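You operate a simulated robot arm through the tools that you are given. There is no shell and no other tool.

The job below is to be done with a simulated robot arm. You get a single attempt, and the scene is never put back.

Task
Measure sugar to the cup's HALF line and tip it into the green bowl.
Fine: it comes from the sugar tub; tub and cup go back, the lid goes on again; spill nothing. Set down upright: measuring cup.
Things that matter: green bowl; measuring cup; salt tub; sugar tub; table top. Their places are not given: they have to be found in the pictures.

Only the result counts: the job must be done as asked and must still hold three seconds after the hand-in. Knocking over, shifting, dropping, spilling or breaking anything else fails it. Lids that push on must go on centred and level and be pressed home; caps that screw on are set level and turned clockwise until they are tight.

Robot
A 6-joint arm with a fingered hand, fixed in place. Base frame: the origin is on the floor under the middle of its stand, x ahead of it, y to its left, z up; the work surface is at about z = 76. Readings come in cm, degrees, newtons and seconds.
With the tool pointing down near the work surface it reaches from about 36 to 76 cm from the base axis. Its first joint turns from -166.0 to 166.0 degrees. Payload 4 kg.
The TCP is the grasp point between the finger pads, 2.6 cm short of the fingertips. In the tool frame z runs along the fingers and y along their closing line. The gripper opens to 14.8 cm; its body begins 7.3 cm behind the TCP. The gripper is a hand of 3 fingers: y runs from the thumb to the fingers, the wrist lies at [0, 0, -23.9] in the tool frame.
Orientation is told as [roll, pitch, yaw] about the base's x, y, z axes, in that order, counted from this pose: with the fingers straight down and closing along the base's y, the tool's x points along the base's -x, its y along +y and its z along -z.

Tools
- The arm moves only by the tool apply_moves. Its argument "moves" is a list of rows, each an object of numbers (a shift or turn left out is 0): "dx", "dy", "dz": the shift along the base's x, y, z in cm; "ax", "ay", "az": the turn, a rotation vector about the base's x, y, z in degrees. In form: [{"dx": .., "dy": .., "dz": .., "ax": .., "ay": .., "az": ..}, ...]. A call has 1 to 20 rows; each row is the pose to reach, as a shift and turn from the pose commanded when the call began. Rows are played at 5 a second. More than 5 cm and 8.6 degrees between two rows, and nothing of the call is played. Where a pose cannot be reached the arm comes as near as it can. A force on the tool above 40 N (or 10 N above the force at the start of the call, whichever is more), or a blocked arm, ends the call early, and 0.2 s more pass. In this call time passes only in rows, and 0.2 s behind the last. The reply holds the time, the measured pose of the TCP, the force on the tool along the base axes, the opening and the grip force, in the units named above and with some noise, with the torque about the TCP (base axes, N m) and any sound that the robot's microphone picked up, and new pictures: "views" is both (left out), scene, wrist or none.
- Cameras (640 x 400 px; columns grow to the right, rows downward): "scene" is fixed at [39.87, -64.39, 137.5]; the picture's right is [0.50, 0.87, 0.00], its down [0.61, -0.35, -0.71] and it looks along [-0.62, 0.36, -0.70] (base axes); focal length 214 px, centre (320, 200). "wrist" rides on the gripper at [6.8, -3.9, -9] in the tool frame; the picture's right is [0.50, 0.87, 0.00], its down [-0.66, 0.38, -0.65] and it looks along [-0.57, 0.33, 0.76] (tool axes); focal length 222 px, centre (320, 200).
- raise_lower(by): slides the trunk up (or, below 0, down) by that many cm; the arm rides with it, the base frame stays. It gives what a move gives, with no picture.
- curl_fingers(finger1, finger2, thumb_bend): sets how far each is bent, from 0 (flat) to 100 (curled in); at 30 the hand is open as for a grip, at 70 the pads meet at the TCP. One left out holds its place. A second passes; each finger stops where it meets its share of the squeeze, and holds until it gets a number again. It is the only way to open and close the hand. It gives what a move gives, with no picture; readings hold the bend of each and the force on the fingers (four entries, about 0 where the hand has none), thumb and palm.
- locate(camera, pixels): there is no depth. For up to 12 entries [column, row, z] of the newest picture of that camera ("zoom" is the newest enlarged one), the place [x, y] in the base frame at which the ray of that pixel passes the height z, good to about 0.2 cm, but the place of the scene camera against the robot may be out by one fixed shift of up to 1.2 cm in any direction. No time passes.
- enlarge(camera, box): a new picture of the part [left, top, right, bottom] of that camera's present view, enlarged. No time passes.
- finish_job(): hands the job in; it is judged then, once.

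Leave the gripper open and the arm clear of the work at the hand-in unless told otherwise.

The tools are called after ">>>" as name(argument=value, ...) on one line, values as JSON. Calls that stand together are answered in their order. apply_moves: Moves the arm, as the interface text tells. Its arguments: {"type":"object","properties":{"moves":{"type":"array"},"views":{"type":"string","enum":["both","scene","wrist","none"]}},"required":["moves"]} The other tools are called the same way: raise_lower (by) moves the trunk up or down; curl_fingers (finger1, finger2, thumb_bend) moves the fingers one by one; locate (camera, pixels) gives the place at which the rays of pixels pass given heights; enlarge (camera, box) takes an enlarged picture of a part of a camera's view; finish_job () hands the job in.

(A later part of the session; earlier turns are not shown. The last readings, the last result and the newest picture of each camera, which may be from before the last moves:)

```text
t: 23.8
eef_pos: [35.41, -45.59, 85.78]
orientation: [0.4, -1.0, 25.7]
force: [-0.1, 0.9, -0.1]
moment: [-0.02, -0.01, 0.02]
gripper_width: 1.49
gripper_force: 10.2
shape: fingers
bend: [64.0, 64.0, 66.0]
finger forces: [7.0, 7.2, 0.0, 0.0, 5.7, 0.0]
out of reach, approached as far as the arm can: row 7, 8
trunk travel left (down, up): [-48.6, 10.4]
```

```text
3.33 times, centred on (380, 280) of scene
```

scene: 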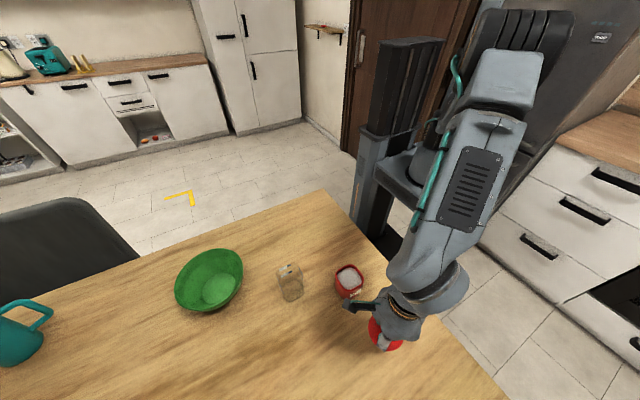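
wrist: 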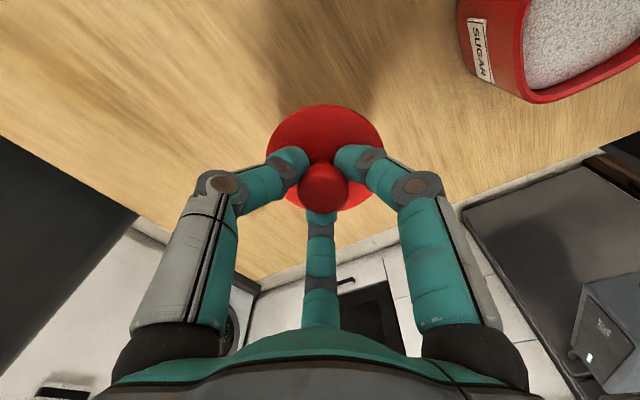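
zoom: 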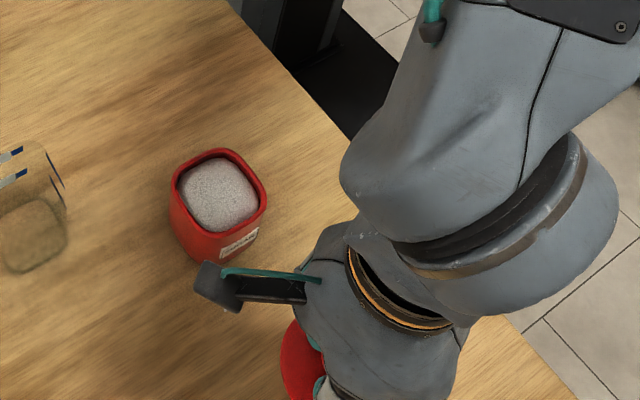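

The arm couldn't quite reach the last low rows; it's off by about 1 cm and 1°. I'll go back up, restore level, and then use the trunk to carry the hand straight down.

>>> apply_moves(moves=[{"dz": 3, "dx": 0.3, "dy": 0.6, "ax": -0.4, "ay": 0.4, "az": -0.4}, {"dz": 6.6, "dx": 0.6, "dy": 1.2, "ax": -0.78, "ay": 0.74, "az": -0.7}], views="none")

>>> raise_lower(by=-4)

```text
t: 24.4
eef_pos: [35.15, -45.33, 93.14]
orientation: [0.0, 0.5, 25.0]
force: [0.2, 0.0, -1.2]
moment: [0.03, 0.01, -0.03]
gripper_width: 1.49
gripper_force: 9.7
shape: fingers
bend: [64.0, 64.0, 66.0]
finger forces: [6.7, 7.2, 0.0, 0.0, 5.8, 0.0]
out of reach, approached as far as the arm can: row 1, 2
trunk travel left (down, up): [-48.6, 10.4]
```

```text
t: 25.2
eef_pos: [35.08, -45.3, 88.99]
orientation: [-0.1, 0.3, 24.8]
force: [0.2, 0.2, -1.0]
moment: [0.0, -0.05, 0.01]
gripper_width: 1.47
gripper_force: 9.6
shape: fingers
bend: [64.0, 64.0, 66.0]
finger forces: [6.6, 7.2, 0.0, 0.0, 5.8, 0.0]
trunk travel left (down, up): [-44.6, 14.4]
```

The arm seems stopped near azimuth -52°, so I'll use a spot further from that limit, around (32,-55), which is still 15 cm clear of the tub and 18 cm clear of the cup.

>>> apply_moves(moves=[{"dx": -1, "dy": -3.3, "ax": 0.06, "ay": -0.12}, {"dx": -2, "dy": -6.6, "ax": 0.12, "ay": -0.24}, {"dx": -3, "dy": -9.7, "ax": 0.17, "ay": -0.36}])

>>> enlarge(camera="scene", box=[270, 220, 460, 360])

```text
t: 26.0
eef_pos: [32.37, -55.1, 88.97]
orientation: [0.1, 0.1, 25.0]
force: [-0.3, 0.0, -0.3]
moment: [-0.05, 0.03, 0.02]
gripper_width: 1.5
gripper_force: 9.9
shape: fingers
bend: [64.0, 64.0, 66.0]
finger forces: [6.4, 7.2, 0.1, 0.0, 5.7, 0.1]
trunk travel left (down, up): [-44.6, 14.4]
```

scene: 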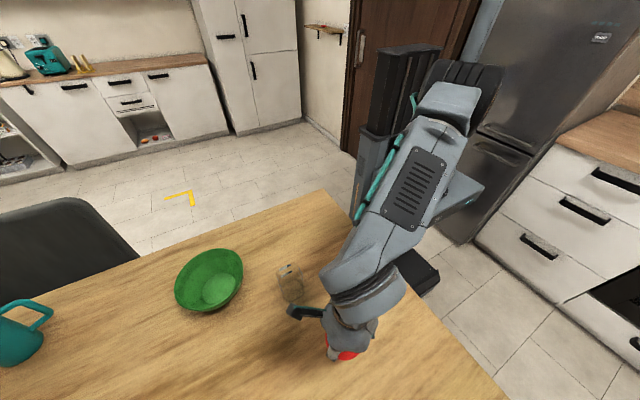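
wrist: 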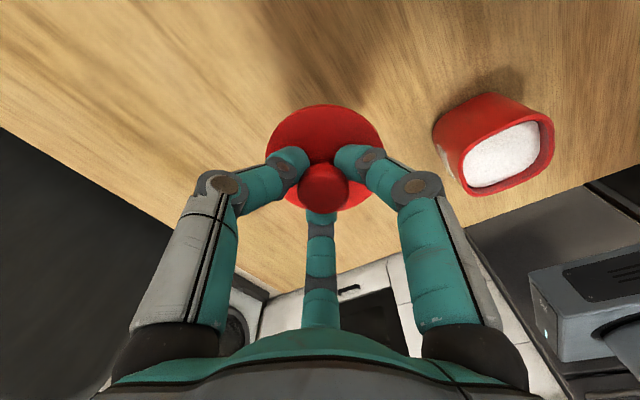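

```text
2.86 times, centred on (365, 290) of scene
```

zoom: 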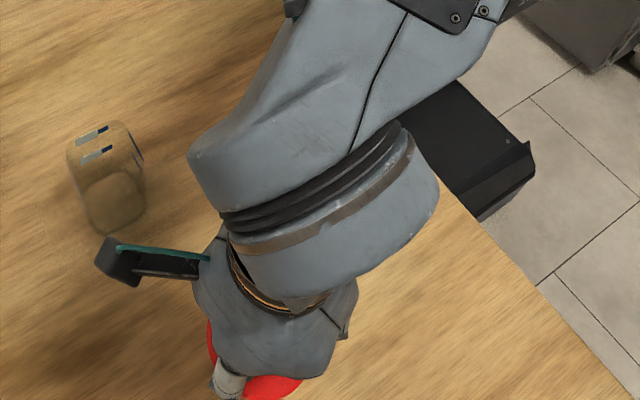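

The hand is level at (32.4,-55.1,89) with the lid. Next I'll descend toward the table, first 6 cm, then in small steps watching the force.

>>> apply_moves(moves=[{"dz": -2}, {"dz": -4}, {"dz": -6}, {"dz": -7}], views="wrist")

>>> apply_moves(moves=[{"dz": -0.3}, {"dz": -0.6}], views="none")

```text
t: 27.0
eef_pos: [32.18, -55.02, 82.06]
orientation: [0.1, 0.0, 24.7]
force: [-0.7, 0.2, 0.0]
moment: [-0.02, 0.01, -0.01]
gripper_width: 1.5
gripper_force: 9.2
shape: fingers
bend: [64.0, 64.0, 66.0]
finger forces: [6.3, 7.2, 0.1, 0.1, 5.7, 0.0]
trunk travel left (down, up): [-44.6, 14.4]
```

wrist: 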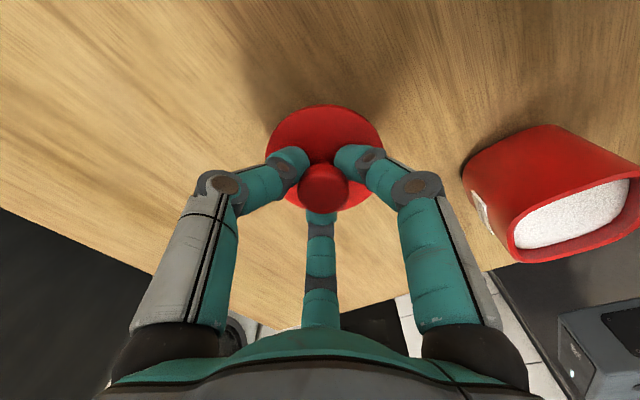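

```text
t: 27.6
eef_pos: [32.1, -55.19, 81.4]
orientation: [0.1, -0.1, 24.9]
force: [0.4, 0.2, -0.3]
moment: [0.0, -0.01, 0.0]
gripper_width: 1.47
gripper_force: 9.7
shape: fingers
bend: [64.0, 64.0, 66.0]
finger forces: [6.4, 7.3, 0.0, 0.0, 5.6, 0.1]
trunk travel left (down, up): [-44.6, 14.4]
```

No contact yet at z=81.4, so I'll keep going down in small steps.

>>> apply_moves(moves=[{"dz": -0.25}, {"dz": -0.5}], views="none")

>>> apply_moves(moves=[{"dz": -0.2}, {"dz": -0.4}], views="none")

>>> apply_moves(moves=[{"dz": -0.2}], views="wrist")

```text
t: 28.2
eef_pos: [32.17, -55.12, 81.0]
orientation: [0.1, 0.0, 24.9]
force: [1.1, -0.9, -0.7]
moment: [-0.01, 0.03, 0.0]
gripper_width: 1.46
gripper_force: 10.0
shape: fingers
bend: [64.0, 64.0, 66.0]
finger forces: [6.3, 7.2, 0.0, 0.0, 5.6, 0.0]
trunk travel left (down, up): [-44.6, 14.4]
```

```text
t: 28.8
eef_pos: [32.15, -55.05, 80.62]
orientation: [-0.1, 0.1, 24.9]
force: [-1.1, 0.2, 2.6]
moment: [-0.03, 0.0, -0.02]
gripper_width: 1.43
gripper_force: 10.8
shape: fingers
bend: [64.0, 64.0, 67.0]
finger forces: [7.9, 8.5, 0.1, 0.0, 5.1, 0.0]
trunk travel left (down, up): [-44.6, 14.4]
```

```text
t: 29.2
eef_pos: [32.17, -54.99, 80.66]
orientation: [-0.1, 0.0, 24.9]
force: [0.7, 1.7, 9.3]
moment: [0.08, -0.01, 0.0]
gripper_width: 1.38
gripper_force: 14.5
shape: fingers
bend: [65.0, 64.0, 67.0]
finger forces: [10.3, 12.9, 0.1, 0.1, 5.4, 0.1]
trunk travel left (down, up): [-44.6, 14.4]
```

wrist: 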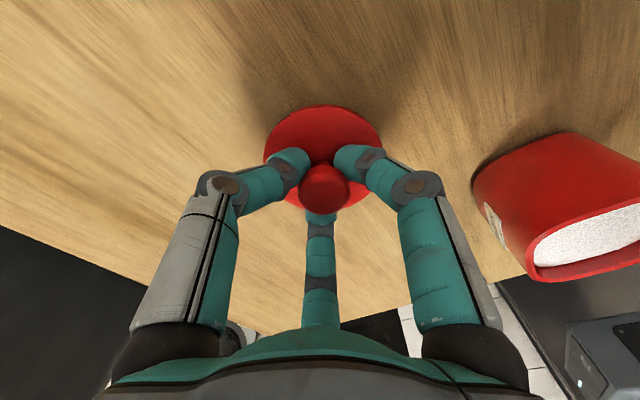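

The lid touched the table (9 N up) at TCP z≈80.65. I'll back off a touch and open the fingers.

>>> apply_moves(moves=[{"dz": 0.2}], views="none")

>>> curl_fingers(finger1=50, finger2=50, thumb_bend=50)

>>> apply_moves(moves=[{"dz": 1.5}, {"dz": 4}, {"dz": 8}, {"dz": 12}, {"dz": 15}])

>>> enlarge(camera="scene", box=[270, 220, 460, 360])

```text
t: 29.6
eef_pos: [32.28, -55.02, 80.66]
orientation: [-0.1, -0.1, 24.9]
force: [-0.2, 0.3, 2.7]
moment: [-0.03, -0.01, 0.0]
gripper_width: 1.41
gripper_force: 12.0
shape: fingers
bend: [65.0, 64.0, 67.0]
finger forces: [8.2, 10.2, 0.0, 0.1, 5.6, 0.0]
trunk travel left (down, up): [-44.6, 14.4]
```

```text
t: 30.6
eef_pos: [32.14, -55.0, 80.84]
orientation: [-0.2, 0.0, 24.8]
force: [1.0, -2.8, 32.7]
moment: [0.49, 0.28, 0.01]
gripper_width: 5.58
gripper_force: 16.0
shape: fingers
bend: [53.0, 53.0, 50.0]
finger forces: [16.4, 15.7, 0.0, 0.1, 0.1, 0.0]
trunk travel left (down, up): [-44.6, 14.4]
```

```text
t: 31.8
eef_pos: [31.85, -55.24, 95.46]
orientation: [0.0, 0.0, 24.8]
force: [1.6, -0.1, 0.7]
moment: [-0.05, -0.02, -0.01]
gripper_width: 6.17
gripper_force: 0.0
shape: fingers
bend: [50.0, 50.0, 50.0]
finger forces: [0.0, 0.0, 0.1, 0.0, 0.1, 0.0]
trunk travel left (down, up): [-44.6, 14.4]
```

scene: 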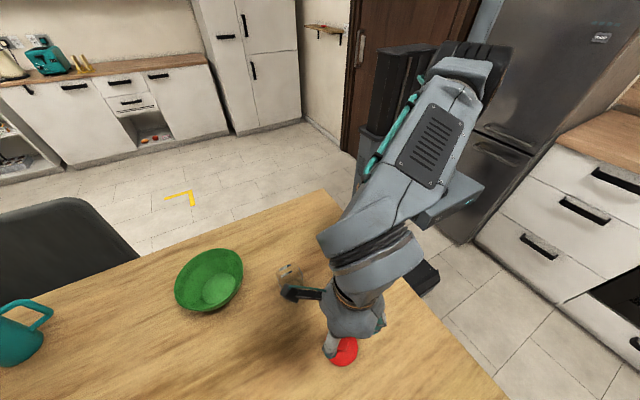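
wrist: 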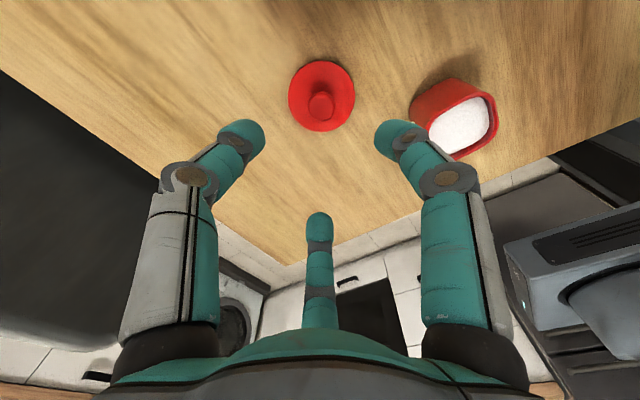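

```text
2.86 times, centred on (365, 290) of scene
```

zoom: 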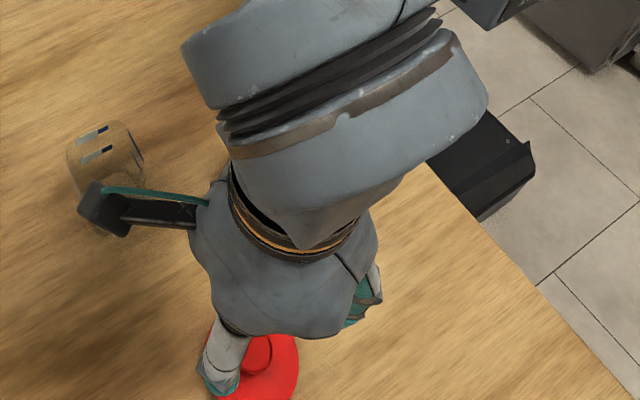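

The lid lies flat on the table near (32,-55). Next I'll examine the open tub and the cup closely to size them before gripping.

>>> enlarge(camera="wrist", box=[280, 50, 520, 190])

>>> locate(camera="wrist", pixels=[[321, 96, 77], [411, 119, 76], [486, 92, 82], [497, 128, 82], [425, 152, 82], [415, 112, 80]])

```text
2.67 times, centred on (400, 120) of wrist
```

zoom: 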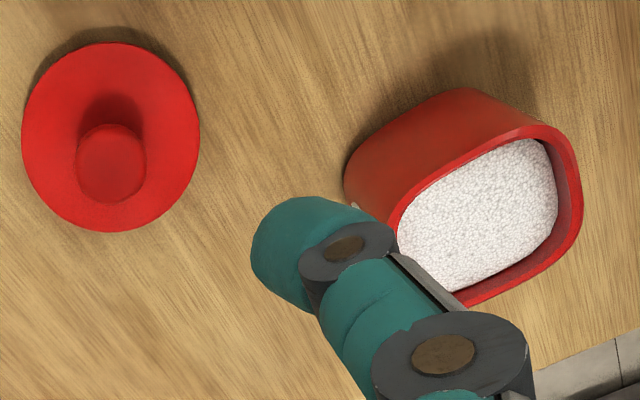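

```text
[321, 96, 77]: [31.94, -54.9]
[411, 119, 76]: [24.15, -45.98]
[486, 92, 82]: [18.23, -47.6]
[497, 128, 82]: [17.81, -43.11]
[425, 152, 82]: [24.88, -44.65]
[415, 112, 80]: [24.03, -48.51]
```

Next I'll open the fingers and move above the tub axis with yaw 45, so the thumb and pour direction line up with a tub corner, and look down at it.

>>> curl_fingers(finger1=30, finger2=30, thumb_bend=30)

>>> apply_moves(moves=[{"dx": -3, "dy": 3, "dz": 0.5, "az": 5}, {"dx": -6, "dy": 6, "dz": 1, "az": 10}, {"dx": -9, "dy": 9, "dz": 1, "az": 15}, {"dx": -10.8, "dy": 10.2, "dz": 1, "az": 20}])

>>> enlarge(camera="wrist", box=[240, 30, 400, 180])

```text
t: 32.8
eef_pos: [31.87, -55.02, 95.37]
orientation: [0.0, 0.0, 24.9]
force: [0.0, 0.7, 0.4]
moment: [-0.03, 0.0, 0.04]
gripper_width: 12.68
gripper_force: 0.2
shape: fingers
bend: [30.0, 30.0, 30.0]
finger forces: [0.0, 0.0, 0.1, 0.1, 0.0, 0.0]
trunk travel left (down, up): [-44.6, 14.4]
```

```text
t: 33.8
eef_pos: [21.18, -44.72, 96.48]
orientation: [0.0, 0.0, 44.9]
force: [-0.4, -0.6, -0.2]
moment: [0.02, 0.01, 0.02]
gripper_width: 12.66
gripper_force: 0.2
shape: fingers
bend: [30.0, 30.0, 30.0]
finger forces: [0.0, 0.1, 0.1, 0.0, 0.0, 0.1]
trunk travel left (down, up): [-44.6, 14.4]
```

scene: 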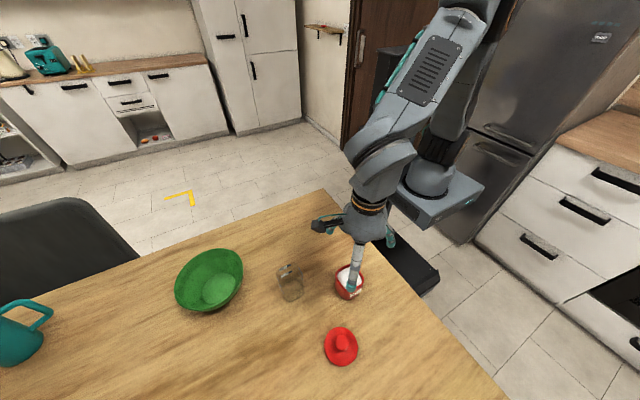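
wrist: 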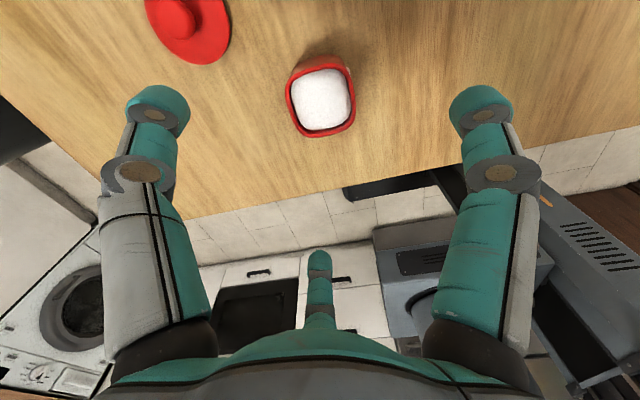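

```text
2.67 times, centred on (320, 105) of wrist
```

zoom: 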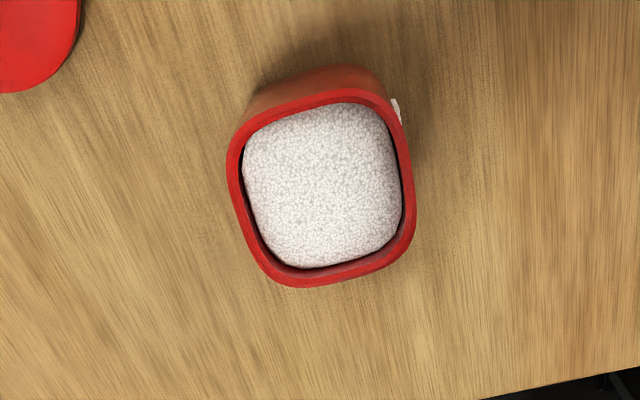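

The rim centre sits at column ~320.6, so the hand is aligned. The thumb will take the tub corner at -45° and the two fingers the -x and +y faces, leaving the opposite corner free for pouring. I'll descend to about z=82 with the fingers open.

>>> apply_moves(moves=[{"dx": -0.1, "dy": -0.2, "dz": -4}, {"dx": -0.1, "dy": -0.2, "dz": -8}, {"dx": -0.1, "dy": -0.2, "dz": -11}, {"dx": -0.1, "dy": -0.2, "dz": -14}])

>>> enlarge(camera="scene", box=[290, 220, 400, 330])

>>> enlarge(camera="wrist", box=[200, 60, 440, 230])

```text
t: 34.8
eef_pos: [21.15, -44.9, 82.49]
orientation: [0.0, 0.0, 44.9]
force: [-0.4, 0.1, 0.0]
moment: [0.03, 0.01, 0.02]
gripper_width: 12.68
gripper_force: 0.0
shape: fingers
bend: [30.0, 30.0, 30.0]
finger forces: [0.1, 0.0, 0.0, 0.1, 0.1, 0.0]
trunk travel left (down, up): [-44.6, 14.4]
```

scene: 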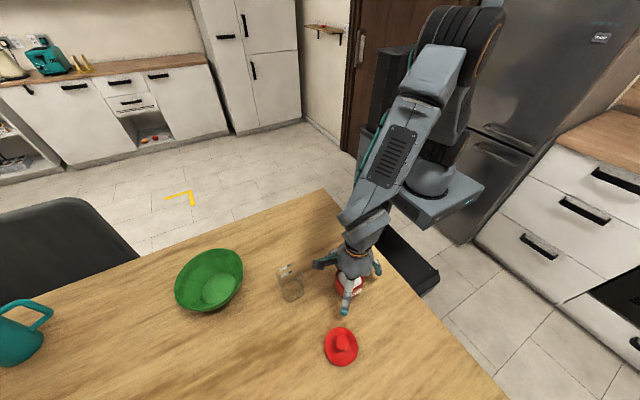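
wrist: 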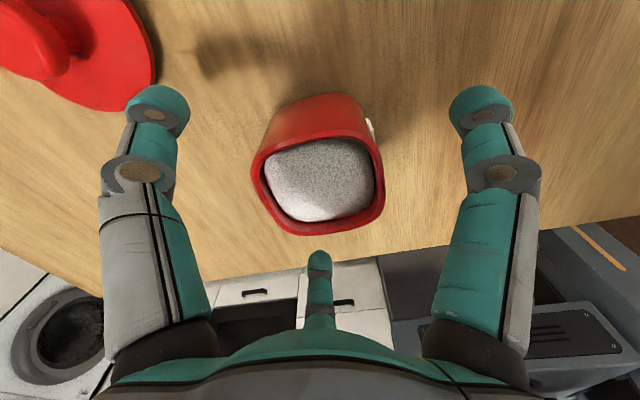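

```text
3.64 times, centred on (345, 275) of scene
```

zoom: 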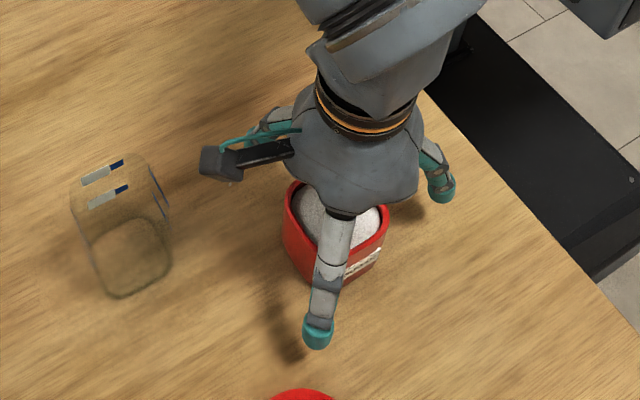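

```text
2.35 times, centred on (320, 145) of wrist
```

zoom: 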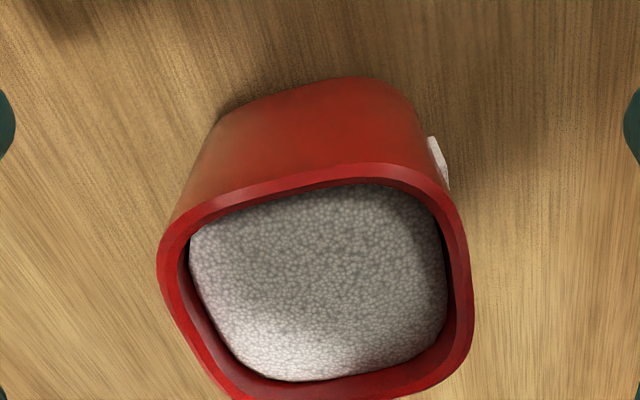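

The tub's rim centre is at (318,~187), off by only 0.15 cm. I'll shift by that and go down to z≈80.5, then close the fingers in steps.

>>> apply_moves(moves=[{"dx": 0.1, "dy": 0, "dz": -1}, {"dx": 0.1, "dy": 0, "dz": -2.0}], views="none")

>>> curl_fingers(finger1=46, finger2=46, thumb_bend=42)

>>> enlarge(camera="wrist", box=[160, 60, 480, 260])

>>> enlarge(camera="scene", box=[290, 220, 400, 330])

```text
t: 35.4
eef_pos: [21.26, -45.04, 80.59]
orientation: [0.0, 0.0, 44.9]
force: [-0.5, -0.1, -0.3]
moment: [-0.04, 0.05, -0.01]
gripper_width: 12.67
gripper_force: 0.0
shape: fingers
bend: [30.0, 30.0, 30.0]
finger forces: [0.0, 0.0, 0.1, 0.0, 0.0, 0.0]
trunk travel left (down, up): [-44.6, 14.4]
```

```text
t: 36.4
eef_pos: [21.15, -44.95, 80.67]
orientation: [0.0, 0.1, 44.9]
force: [0.2, -0.3, 0.0]
moment: [0.03, -0.02, 0.01]
gripper_width: 8.26
gripper_force: 0.2
shape: fingers
bend: [46.0, 46.0, 42.0]
finger forces: [0.1, 0.0, 0.0, 0.0, 0.1, 0.0]
trunk travel left (down, up): [-44.6, 14.4]
```

```text
2.00 times, centred on (320, 160) of wrist
```

zoom: 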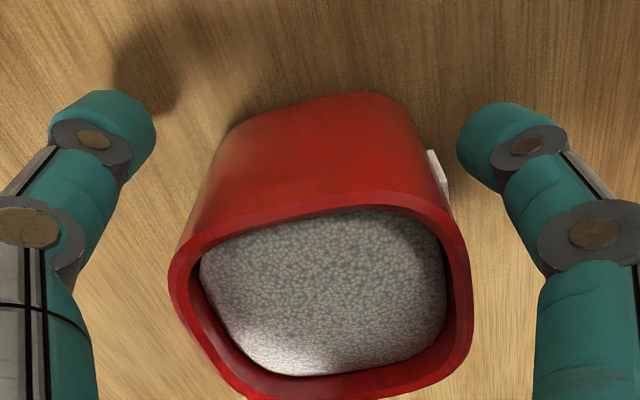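

```text
3.64 times, centred on (345, 275) of scene
```

zoom: 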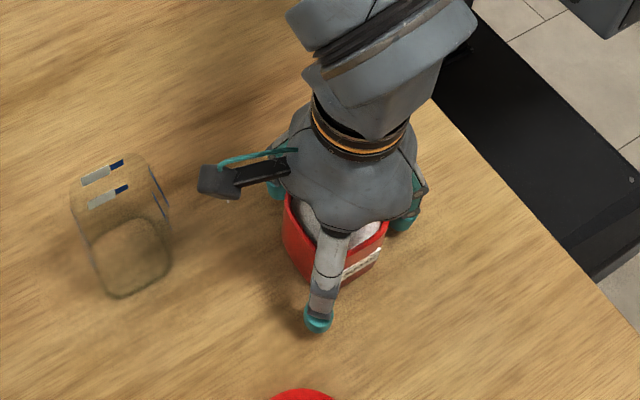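

Not touching yet. I'll close a bit further, with the thumb a little less because it meets the corner.

>>> curl_fingers(finger1=49, finger2=49, thumb_bend=46)

>>> enlarge(camera="wrist", box=[160, 60, 480, 260])

```text
t: 37.4
eef_pos: [21.15, -44.99, 80.58]
orientation: [-0.1, 0.0, 44.9]
force: [-0.7, 0.3, -0.7]
moment: [0.0, -0.01, -0.01]
gripper_width: 7.11
gripper_force: 0.0
shape: fingers
bend: [49.0, 49.0, 46.0]
finger forces: [0.1, 0.1, 0.1, 0.0, 0.0, 0.0]
trunk travel left (down, up): [-44.6, 14.4]
```

```text
2.00 times, centred on (320, 160) of wrist
```

zoom: 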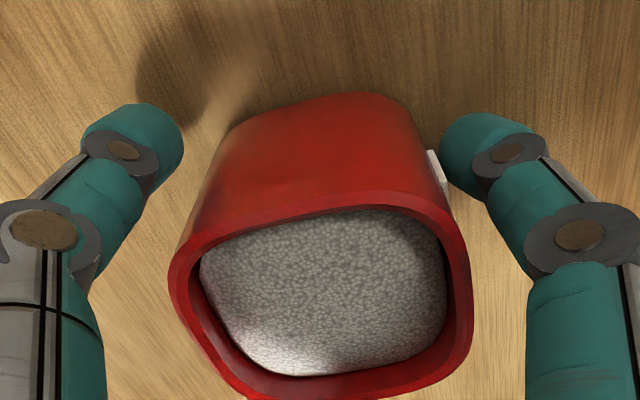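

>>> curl_fingers(finger1=51, finger2=51, thumb_bend=49)

>>> enlarge(camera="wrist", box=[160, 60, 480, 260])

```text
t: 38.4
eef_pos: [21.22, -45.03, 80.55]
orientation: [0.0, 0.0, 44.9]
force: [-0.7, 0.1, 0.6]
moment: [-0.04, -0.01, 0.0]
gripper_width: 6.27
gripper_force: 0.1
shape: fingers
bend: [51.0, 51.0, 49.0]
finger forces: [0.0, 0.0, 0.1, 0.0, 0.1, 0.0]
trunk travel left (down, up): [-44.6, 14.4]
```

```text
2.00 times, centred on (320, 160) of wrist
```

zoom: 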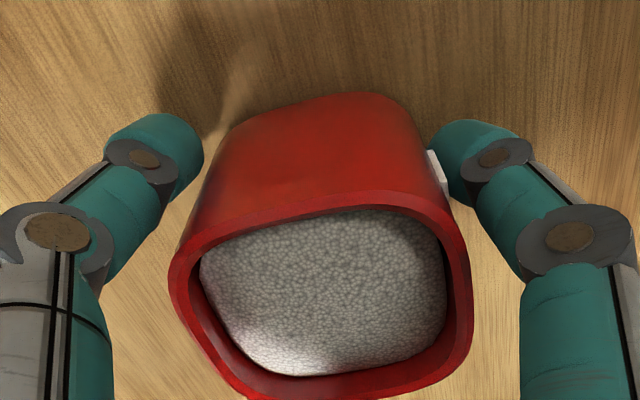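

Still no contact, so I'll close a little more.

>>> curl_fingers(finger1=53, finger2=53, thumb_bend=51)

>>> enlarge(camera="wrist", box=[160, 60, 480, 260])

```text
t: 39.4
eef_pos: [21.29, -45.01, 80.54]
orientation: [0.0, 0.0, 44.9]
force: [-0.1, -0.5, -0.8]
moment: [-0.01, 0.01, -0.01]
gripper_width: 5.91
gripper_force: 1.3
shape: fingers
bend: [51.0, 52.0, 50.0]
finger forces: [1.1, 0.4, 0.0, 0.0, 0.8, 0.0]
trunk travel left (down, up): [-44.6, 14.4]
```

```text
2.00 times, centred on (320, 160) of wrist
```

zoom: 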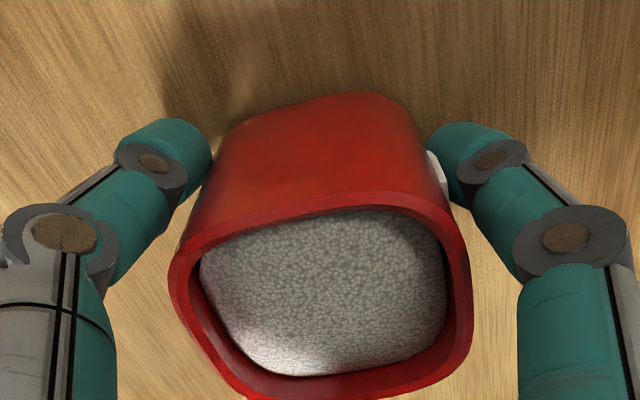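

All three pads are touching evenly at about 1 N and bend ~51, which is good to know. Before gripping I want to test the pouring motion with an empty hand, so I'll open, go up, and raise the trunk.

>>> curl_fingers(finger1=35, finger2=35, thumb_bend=35)

>>> apply_moves(moves=[{"dz": 3}, {"dz": 7}, {"dz": 11}, {"dz": 15}], views="wrist")

>>> raise_lower(by=10)

```text
t: 40.4
eef_pos: [21.19, -45.06, 80.55]
orientation: [0.1, 0.0, 44.9]
force: [-0.7, -1.4, -0.7]
moment: [0.0, -0.02, 0.02]
gripper_width: 11.08
gripper_force: 0.0
shape: fingers
bend: [35.0, 35.0, 35.0]
finger forces: [0.0, 0.0, 0.0, 0.0, 0.1, 0.1]
trunk travel left (down, up): [-44.6, 14.4]
```

```text
t: 41.4
eef_pos: [21.11, -44.73, 95.67]
orientation: [0.1, 0.0, 44.8]
force: [-0.6, 0.2, 0.4]
moment: [0.02, -0.03, 0.04]
gripper_width: 11.08
gripper_force: 0.1
shape: fingers
bend: [35.0, 35.0, 35.0]
finger forces: [0.0, 0.0, 0.0, 0.0, 0.0, 0.0]
trunk travel left (down, up): [-44.6, 14.4]
```

wrist: 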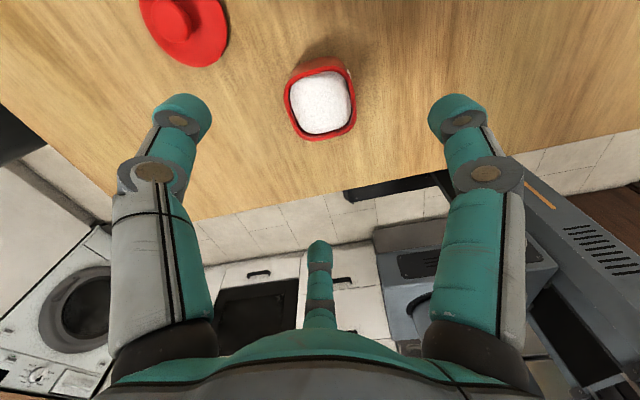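

```text
t: 42.8
eef_pos: [21.22, -44.76, 105.79]
orientation: [0.1, 0.0, 44.9]
force: [0.3, 1.3, 0.1]
moment: [0.0, -0.03, 0.02]
gripper_width: 11.07
gripper_force: 0.1
shape: fingers
bend: [35.0, 35.0, 35.0]
finger forces: [0.0, 0.1, 0.0, 0.1, 0.1, 0.0]
trunk travel left (down, up): [-54.6, 4.4]
```

Now with the empty hand well above everything, I'll test moving toward the cup side with yaw to 13°, then tilting the tool outward.

>>> apply_moves(moves=[{"dx": -1.4, "dy": -3.6, "az": -6.4}, {"dx": -2.7, "dy": -7.2, "az": -12.8}, {"dx": -4, "dy": -10.8, "az": -19.2}, {"dx": -5.4, "dy": -14.4, "az": -25.6}, {"dx": -6.7, "dy": -18, "az": -32}], views="none")

>>> apply_moves(moves=[{"ax": -7.8, "ay": -1.8}, {"ax": -15.6, "ay": -3.6}, {"ax": -23.4, "ay": -5.4}, {"ax": -31.2, "ay": -7.3}, {"ax": -39, "ay": -9.1}, {"ax": -46.8, "ay": -10.9}, {"ax": -54.5, "ay": -12.7}, {"ax": -62.3, "ay": -14.5}])

```text
t: 44.0
eef_pos: [14.55, -62.65, 105.93]
orientation: [-0.1, 0.0, 12.7]
force: [-0.6, 0.9, -0.1]
moment: [0.04, -0.01, 0.0]
gripper_width: 11.1
gripper_force: 0.1
shape: fingers
bend: [35.0, 35.0, 35.0]
finger forces: [0.0, 0.0, 0.1, 0.1, 0.0, 0.0]
trunk travel left (down, up): [-54.6, 4.4]
```

```text
t: 45.8
eef_pos: [18.81, -61.29, 104.79]
orientation: [-52.9, -8.7, 20.3]
force: [-4.0, -3.9, 2.7]
moment: [0.29, -0.09, 0.32]
gripper_width: 11.1
gripper_force: 0.0
shape: fingers
bend: [35.0, 35.0, 35.0]
finger forces: [0.0, 0.0, 0.0, 0.0, 0.0, 0.0]
out of reach, approached as far as the arm can: row 6, 7, 8
trunk travel left (down, up): [-54.6, 4.4]
```

scene: 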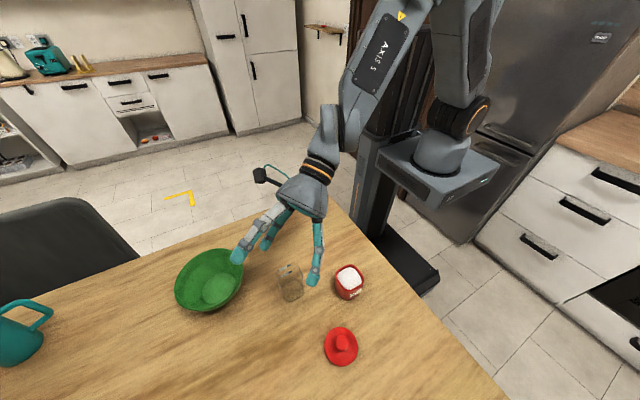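
wrist: 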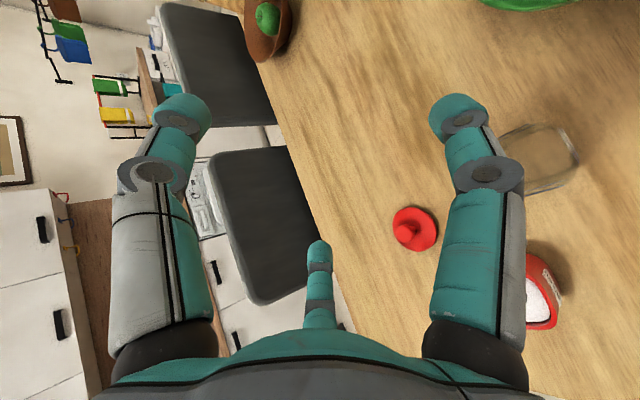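

The outward tilt stops being reachable beyond about 40°. I'll look at the arm's structure in the scene view to understand the limit.

>>> enlarge(camera="scene", box=[240, 0, 520, 300])

```text
1.33 times, centred on (380, 150) of scene
```

zoom: 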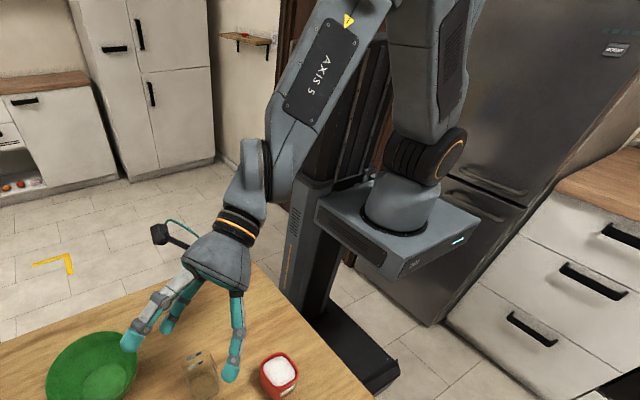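

The wrist seems to hit a straight-line (singular) pose when tipped directly outward. I'll go back to tool-down and try tipping diagonally (outward plus +x side) instead.

>>> apply_moves(moves=[{"ax": 6.67, "ay": 3.7, "az": 0.57, "dx": -0.6, "dy": -0.2}, {"ax": 13.3, "ay": 7.4, "az": 1.14, "dx": -1.2, "dy": -0.4}, {"ax": 20, "ay": 11.1, "az": 1.7, "dx": -1.8, "dy": -0.6}, {"ax": 26.7, "ay": 14.8, "az": 2.3, "dx": -2.4, "dy": -0.8}, {"ax": 33.4, "ay": 18.5, "az": 2.86, "dx": -3, "dy": -1}, {"ax": 40, "ay": 22.2, "az": 3.4, "dx": -3.6, "dy": -1.2, "dz": 0.5}, {"ax": 46.7, "ay": 25.9, "az": 4.0, "dx": -4.2, "dy": -1.4, "dz": 1}], views="none")

```text
t: 47.4
eef_pos: [13.84, -63.38, 106.18]
orientation: [-1.5, 2.1, 21.5]
force: [0.4, 1.1, -0.1]
moment: [0.04, 0.02, 0.01]
gripper_width: 11.12
gripper_force: 0.1
shape: fingers
bend: [35.0, 35.0, 35.0]
finger forces: [0.0, 0.0, 0.0, 0.0, 0.0, 0.0]
out of reach, approached as far as the arm can: row 2, 3
trunk travel left (down, up): [-54.6, 4.4]
```

>>> apply_moves(moves=[{"ax": 2.16, "ay": -1.4}], views="none")

>>> apply_moves(moves=[{"az": 7.3, "dx": 0.6, "dy": 0.5}, {"az": 14.6, "dx": 1.2, "dy": 1}, {"az": 21.9, "dx": 1.8, "dy": 1.5}, {"az": 29.2, "dx": 2.4, "dy": 2}, {"az": 36.5, "dx": 3, "dy": 2.4}], views="none")

```text
t: 47.8
eef_pos: [13.83, -63.27, 106.23]
orientation: [-0.1, -0.1, 21.5]
force: [0.9, 0.2, 0.1]
moment: [-0.01, 0.0, 0.02]
gripper_width: 11.12
gripper_force: 0.0
shape: fingers
bend: [35.0, 35.0, 35.0]
finger forces: [0.0, 0.0, 0.0, 0.0, 0.1, 0.0]
trunk travel left (down, up): [-54.6, 4.4]
```

```text
t: 49.0
eef_pos: [16.74, -60.87, 106.16]
orientation: [-0.1, 0.1, 58.1]
force: [-1.0, -1.1, -0.8]
moment: [0.01, -0.01, -0.02]
gripper_width: 11.15
gripper_force: 0.0
shape: fingers
bend: [35.0, 35.0, 35.0]
finger forces: [0.1, 0.0, 0.0, 0.0, 0.0, 0.1]
trunk travel left (down, up): [-54.6, 4.4]
```

Level at yaw 58. Now I'll tilt diagonally toward (0.85,-0.53) in 8° steps up to about 104°.

>>> apply_moves(moves=[{"ax": -4.24, "ay": -6.78}, {"ax": -8.48, "ay": -13.57}, {"ax": -12.7, "ay": -20.35}, {"ax": -16.96, "ay": -27.1}, {"ax": -21.2, "ay": -33.9}, {"ax": -25.4, "ay": -40.7}, {"ax": -29.7, "ay": -47.5}, {"ax": -33.9, "ay": -54.3}, {"ax": -38.2, "ay": -61}, {"ax": -42.4, "ay": -67.8}, {"ax": -46.6, "ay": -74.6}, {"ax": -50.9, "ay": -81.4}])

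```text
t: 51.6
eef_pos: [16.75, -60.92, 106.03]
orientation: [-96.2, 0.0, 58.0]
force: [0.0, 0.7, 0.1]
moment: [0.01, 0.03, 0.0]
gripper_width: 11.12
gripper_force: 0.0
shape: fingers
bend: [35.0, 35.0, 35.0]
finger forces: [0.1, 0.0, 0.0, 0.0, 0.1, 0.1]
trunk travel left (down, up): [-54.6, 4.4]
```

scene: 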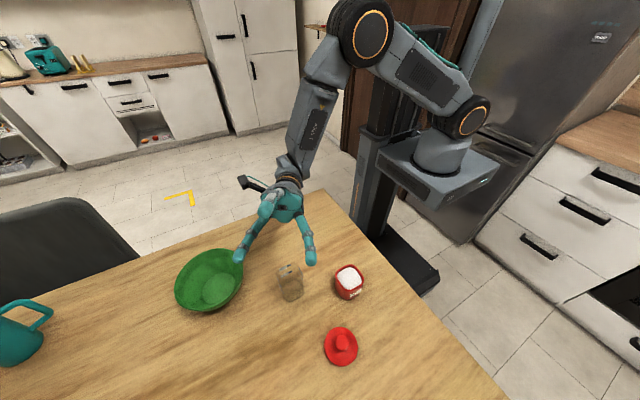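
wrist: 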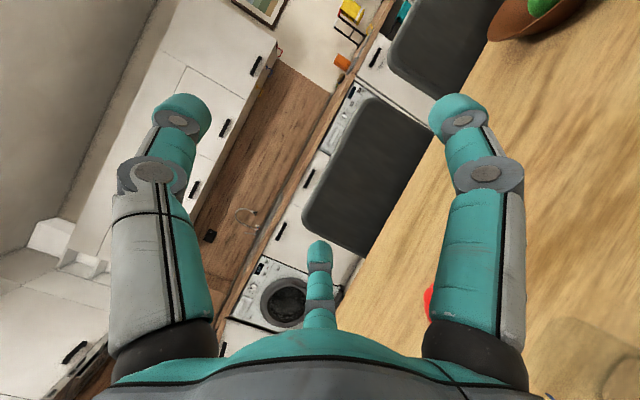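

Full 96° diagonal tilt works. Now, still empty and high, I'll test the same tilted pose over the bowl area, near (5,-78.5) with yaw 47.

>>> apply_moves(moves=[{"dx": -2.3, "dy": -3.5, "dz": -0.8, "az": -2.2}, {"dx": -4.6, "dy": -7, "dz": -1.6, "az": -4.4}, {"dx": -6.9, "dy": -10.5, "dz": -2.4, "az": -6.6}, {"dx": -9.2, "dy": -14, "dz": -3.2, "az": -8.8}, {"dx": -11.5, "dy": -17.6, "dz": -4, "az": -11}])

```text
t: 52.8
eef_pos: [5.32, -78.64, 102.31]
orientation: [-96.1, -0.1, 46.9]
force: [-1.0, -0.5, 0.0]
moment: [-0.02, 0.07, 0.0]
gripper_width: 11.11
gripper_force: 0.0
shape: fingers
bend: [35.0, 35.0, 35.0]
finger forces: [0.0, 0.0, 0.1, 0.1, 0.1, 0.1]
trunk travel left (down, up): [-54.6, 4.4]
```

scene: 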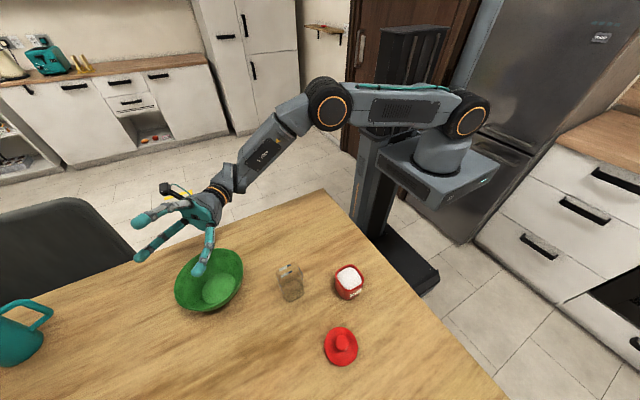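
wrist: 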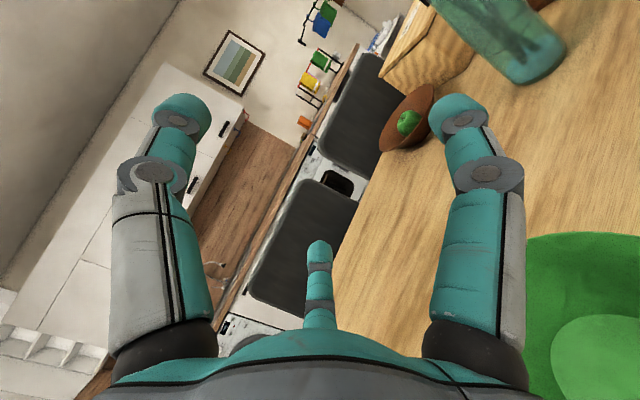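

That's reachable too. I'll test tipping further here, to about 136°, since emptying the cup may need a steep angle.

>>> apply_moves(moves=[{"ax": -5.47, "ay": -5.84}, {"ax": -10.9, "ay": -11.7}, {"ax": -16.4, "ay": -17.5}, {"ax": -21.9, "ay": -23.4}, {"ax": -27.3, "ay": -29.2}])

```text
t: 54.0
eef_pos: [4.46, -75.86, 103.5]
orientation: [-136.1, -0.1, 46.9]
force: [-0.4, 0.8, 0.5]
moment: [-0.04, 0.02, -0.05]
gripper_width: 11.12
gripper_force: 0.1
shape: fingers
bend: [35.0, 35.0, 35.0]
finger forces: [0.0, 0.0, 0.0, 0.0, 0.1, 0.0]
out of reach, approached as far as the arm can: row 4, 5
trunk travel left (down, up): [-54.6, 4.4]
```

scene: 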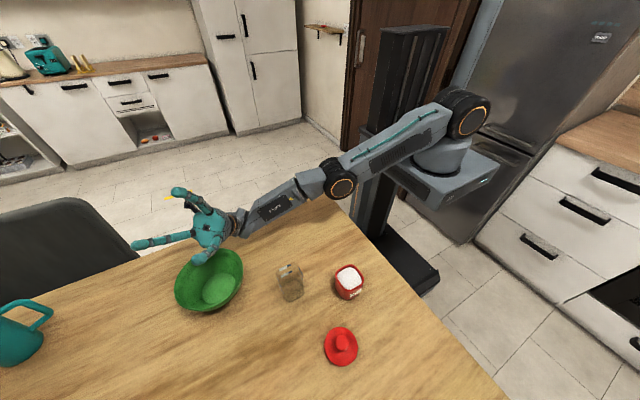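
wrist: 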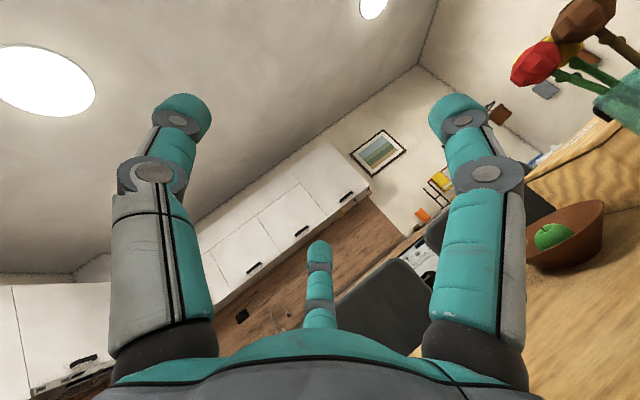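

The hand reached 136°, slightly drawn in, and the wrist gets low there, so I'll keep the pour near 115–120° and higher up. I'll now swing back to tool-down while moving inward, staying high.

>>> apply_moves(moves=[{"ax": 5.46, "ay": 5.84, "dx": 0.4, "dy": 0.9}, {"ax": 10.9, "ay": 11.7, "dx": 0.9, "dy": 1.9}, {"ax": 16.4, "ay": 17.5, "dx": 1.3, "dy": 2.8}, {"ax": 21.9, "ay": 23.4, "dx": 1.8, "dy": 3.7, "dz": 1}, {"ax": 27.3, "ay": 29.2, "dx": 2.2, "dy": 4.7, "dz": 1}, {"ax": 32.8, "ay": 35, "dx": 2.6, "dy": 5.6, "dz": 1}, {"ax": 38.2, "ay": 40.9, "dx": 3.1, "dy": 6.5, "dz": 1}, {"ax": 43.7, "ay": 46.7, "dx": 3.5, "dy": 7.5, "dz": 1}, {"ax": 49.2, "ay": 52.6, "dx": 4, "dy": 8.4, "dz": 1}, {"ax": 54.6, "ay": 58.4, "dx": 4.4, "dy": 9.4, "dz": 1}, {"ax": 60.1, "ay": 64.2, "dx": 4.9, "dy": 10.3, "dz": 1}, {"ax": 65.6, "ay": 70.1, "dx": 5.3, "dy": 11.2, "dz": 1}, {"ax": 71, "ay": 75.9, "dx": 5.7, "dy": 12.2, "dz": 1}, {"ax": 76.5, "ay": 81.8, "dx": 6.2, "dy": 13.1, "dz": 1}, {"ax": 82, "ay": 87.6, "dx": 6.6, "dy": 14, "dz": 1}, {"ax": 87.4, "ay": 93.4, "dx": 7.1, "dy": 15, "dz": 1}, {"ax": 92.9, "ay": 99.3, "dx": 7.5, "dy": 15.9, "dz": 1}])

```text
t: 55.0
eef_pos: [5.47, -75.94, 87.88]
orientation: [-106.2, 3.7, 47.6]
force: [11.5, 1.0, 32.9]
moment: [0.71, 0.54, -0.27]
gripper_width: 9.13
gripper_force: 21.8
shape: fingers
bend: [43.0, 36.0, 35.0]
finger forces: [11.6, 11.7, 0.0, 0.1, 0.1, 20.9]
out of reach, approached as far as the arm can: row 1, 2, 3, 4, 5
trunk travel left (down, up): [-54.6, 4.4]
stopped in row 5: the force on the tool passed its limit at 60 N (the readings are from after the stop); the commanded pose is now the measured one
```

scene: 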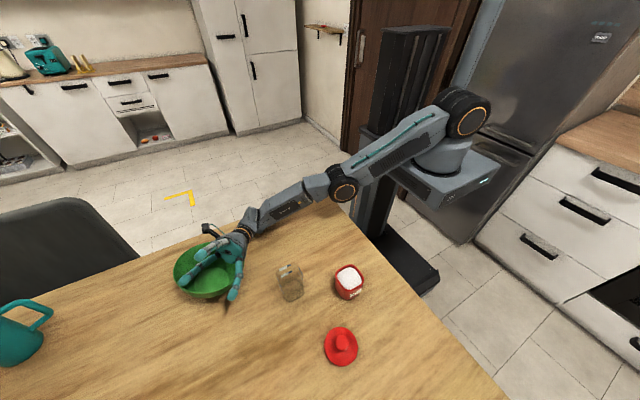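
wrist: 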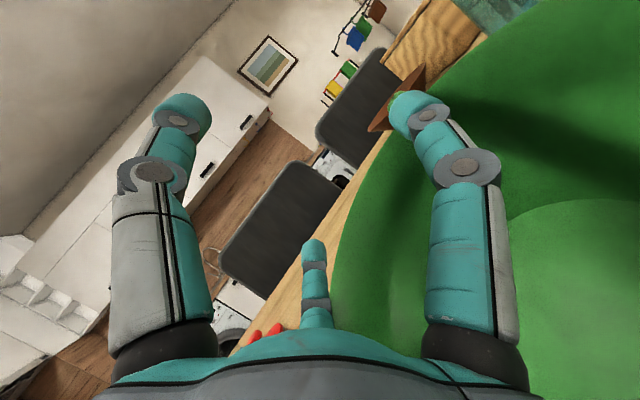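

The arm ran into a reach limit, dropped, and the hand pressed on the bowl. I'll first raise straight up with the trunk, since that needs no joint motion.

>>> raise_lower(by=4.2)

>>> enlarge(camera="scene", box=[130, 200, 350, 340])

```text
t: 55.9
eef_pos: [5.78, -75.83, 90.2]
orientation: [-105.0, 2.3, 47.7]
force: [-0.8, 0.1, -0.2]
moment: [-0.03, 0.0, 0.01]
gripper_width: 11.07
gripper_force: 0.1
shape: fingers
bend: [35.0, 35.0, 35.0]
finger forces: [0.0, 0.0, 0.0, 0.0, 0.1, 0.1]
trunk travel left (down, up): [-58.8, 0.2]
```

```text
2.86 times, centred on (240, 270) of scene
```

zoom: 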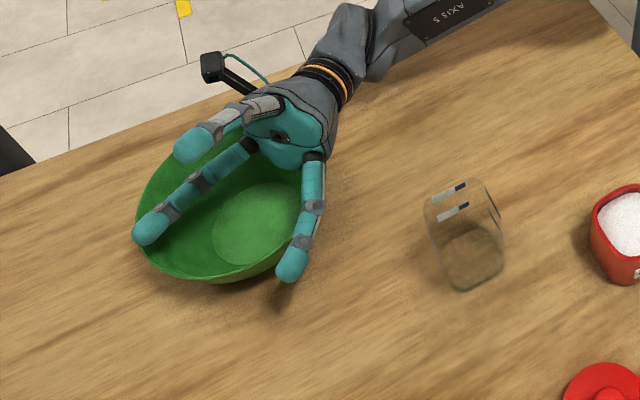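

Contact is released (forces about 0). The bowl looks like it was nudged, and I'll check that after getting clear. I'll try a small straight-up move of the arm first.

>>> apply_moves(moves=[{"dz": 0.5}, {"dz": 1}], views="scene")

```text
t: 56.5
eef_pos: [5.77, -76.17, 90.78]
orientation: [-105.3, 2.5, 47.8]
force: [-0.3, -0.3, -1.2]
moment: [0.0, 0.0, 0.02]
gripper_width: 11.08
gripper_force: 0.2
shape: fingers
bend: [35.0, 35.0, 35.0]
finger forces: [0.0, 0.0, 0.1, 0.0, 0.1, 0.0]
out of reach, approached as far as the arm can: row 2
trunk travel left (down, up): [-58.8, 0.2]
```

scene: 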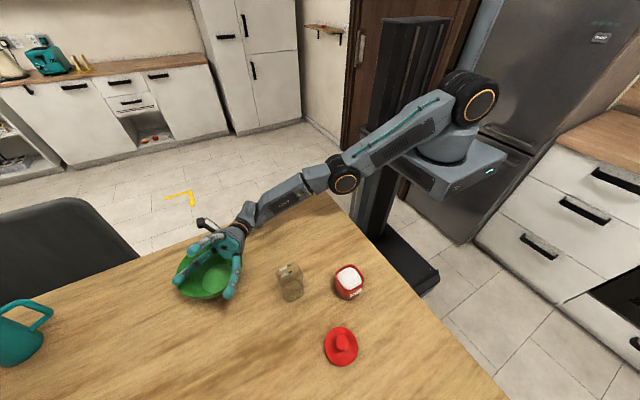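

The arm had straightened through full stretch and its elbow is now bent the wrong way, against its limit. I need to bring it up along its reach arc (up and slightly outward), then re-bend it. First I'll take a small step up and outward.

>>> apply_moves(moves=[{"dx": -0.15, "dy": -0.8, "dz": 1.2}, {"dx": -0.3, "dy": -1.6, "dz": 2.4}, {"dx": -0.4, "dy": -2.2, "dz": 3.6}], views="scene")

```text
t: 57.3
eef_pos: [5.48, -78.18, 94.53]
orientation: [-105.2, 2.6, 47.7]
force: [-0.3, 0.1, -0.6]
moment: [-0.04, -0.03, 0.0]
gripper_width: 11.07
gripper_force: 0.0
shape: fingers
bend: [35.0, 35.0, 35.0]
finger forces: [0.0, 0.0, 0.0, 0.0, 0.0, 0.0]
trunk travel left (down, up): [-58.8, 0.2]
```

scene: 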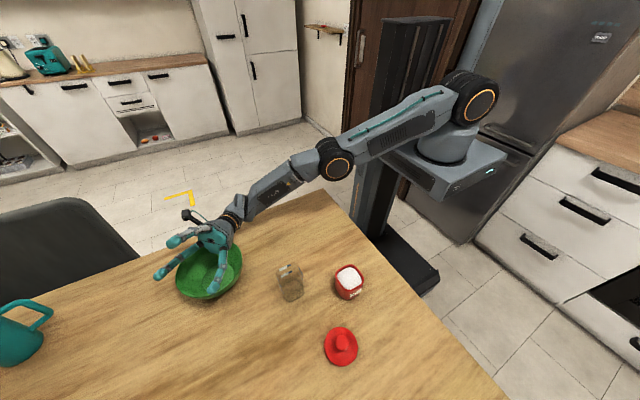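

That was reached cleanly, and the arm looks nearly straight now, with the elbow about on or above the line. I'll continue up with little outward motion and look again.

>>> apply_moves(moves=[{"dz": 1.3, "dy": -0.1}, {"dz": 2.6, "dy": -0.2}, {"dz": 4, "dy": -0.3}], views="scene")

```text
t: 58.1
eef_pos: [5.39, -78.55, 98.29]
orientation: [-105.3, 2.5, 47.9]
force: [0.5, -0.4, -0.4]
moment: [-0.01, 0.03, 0.01]
gripper_width: 11.09
gripper_force: 0.0
shape: fingers
bend: [35.0, 35.0, 35.0]
finger forces: [0.1, 0.0, 0.0, 0.1, 0.0, 0.1]
trunk travel left (down, up): [-58.8, 0.2]
```

scene: 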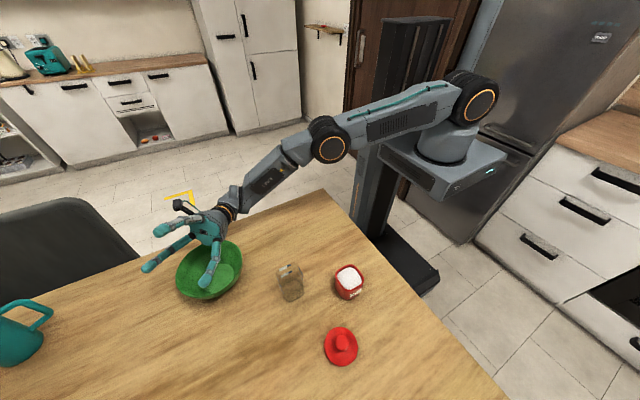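

The elbow is up again. Next I'll raise a bit more and draw the hand inward while keeping this orientation.

>>> apply_moves(moves=[{"dz": 3}, {"dz": 6, "dx": 0.3, "dy": 1.5}, {"dz": 7, "dx": 0.9, "dy": 4.5}, {"dz": 8, "dx": 1.5, "dy": 8}, {"dz": 9, "dx": 2, "dy": 11}], views="scene")

>>> enlarge(camera="scene", box=[130, 200, 350, 340])

```text
t: 59.3
eef_pos: [7.3, -67.73, 107.42]
orientation: [-105.2, 2.5, 47.6]
force: [-0.2, -0.1, 0.8]
moment: [-0.01, 0.02, 0.02]
gripper_width: 11.09
gripper_force: 0.0
shape: fingers
bend: [35.0, 35.0, 35.0]
finger forces: [0.0, 0.1, 0.0, 0.0, 0.0, 0.0]
trunk travel left (down, up): [-58.8, 0.2]
```

scene: 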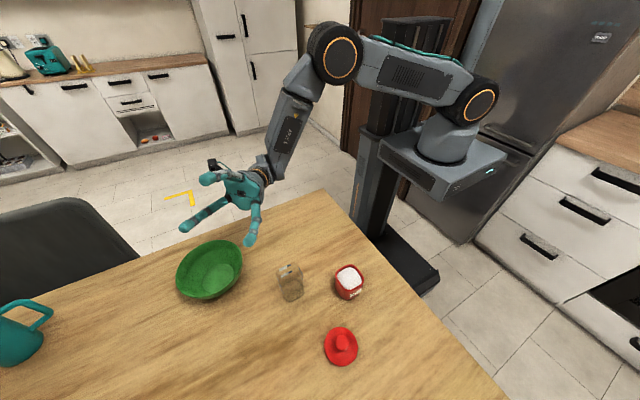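

```text
2.86 times, centred on (240, 270) of scene
```

zoom: 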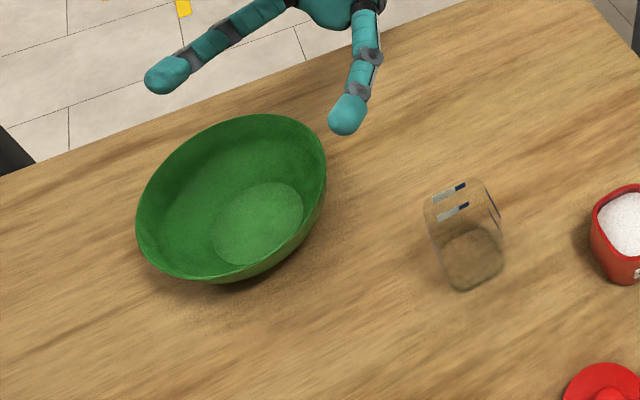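

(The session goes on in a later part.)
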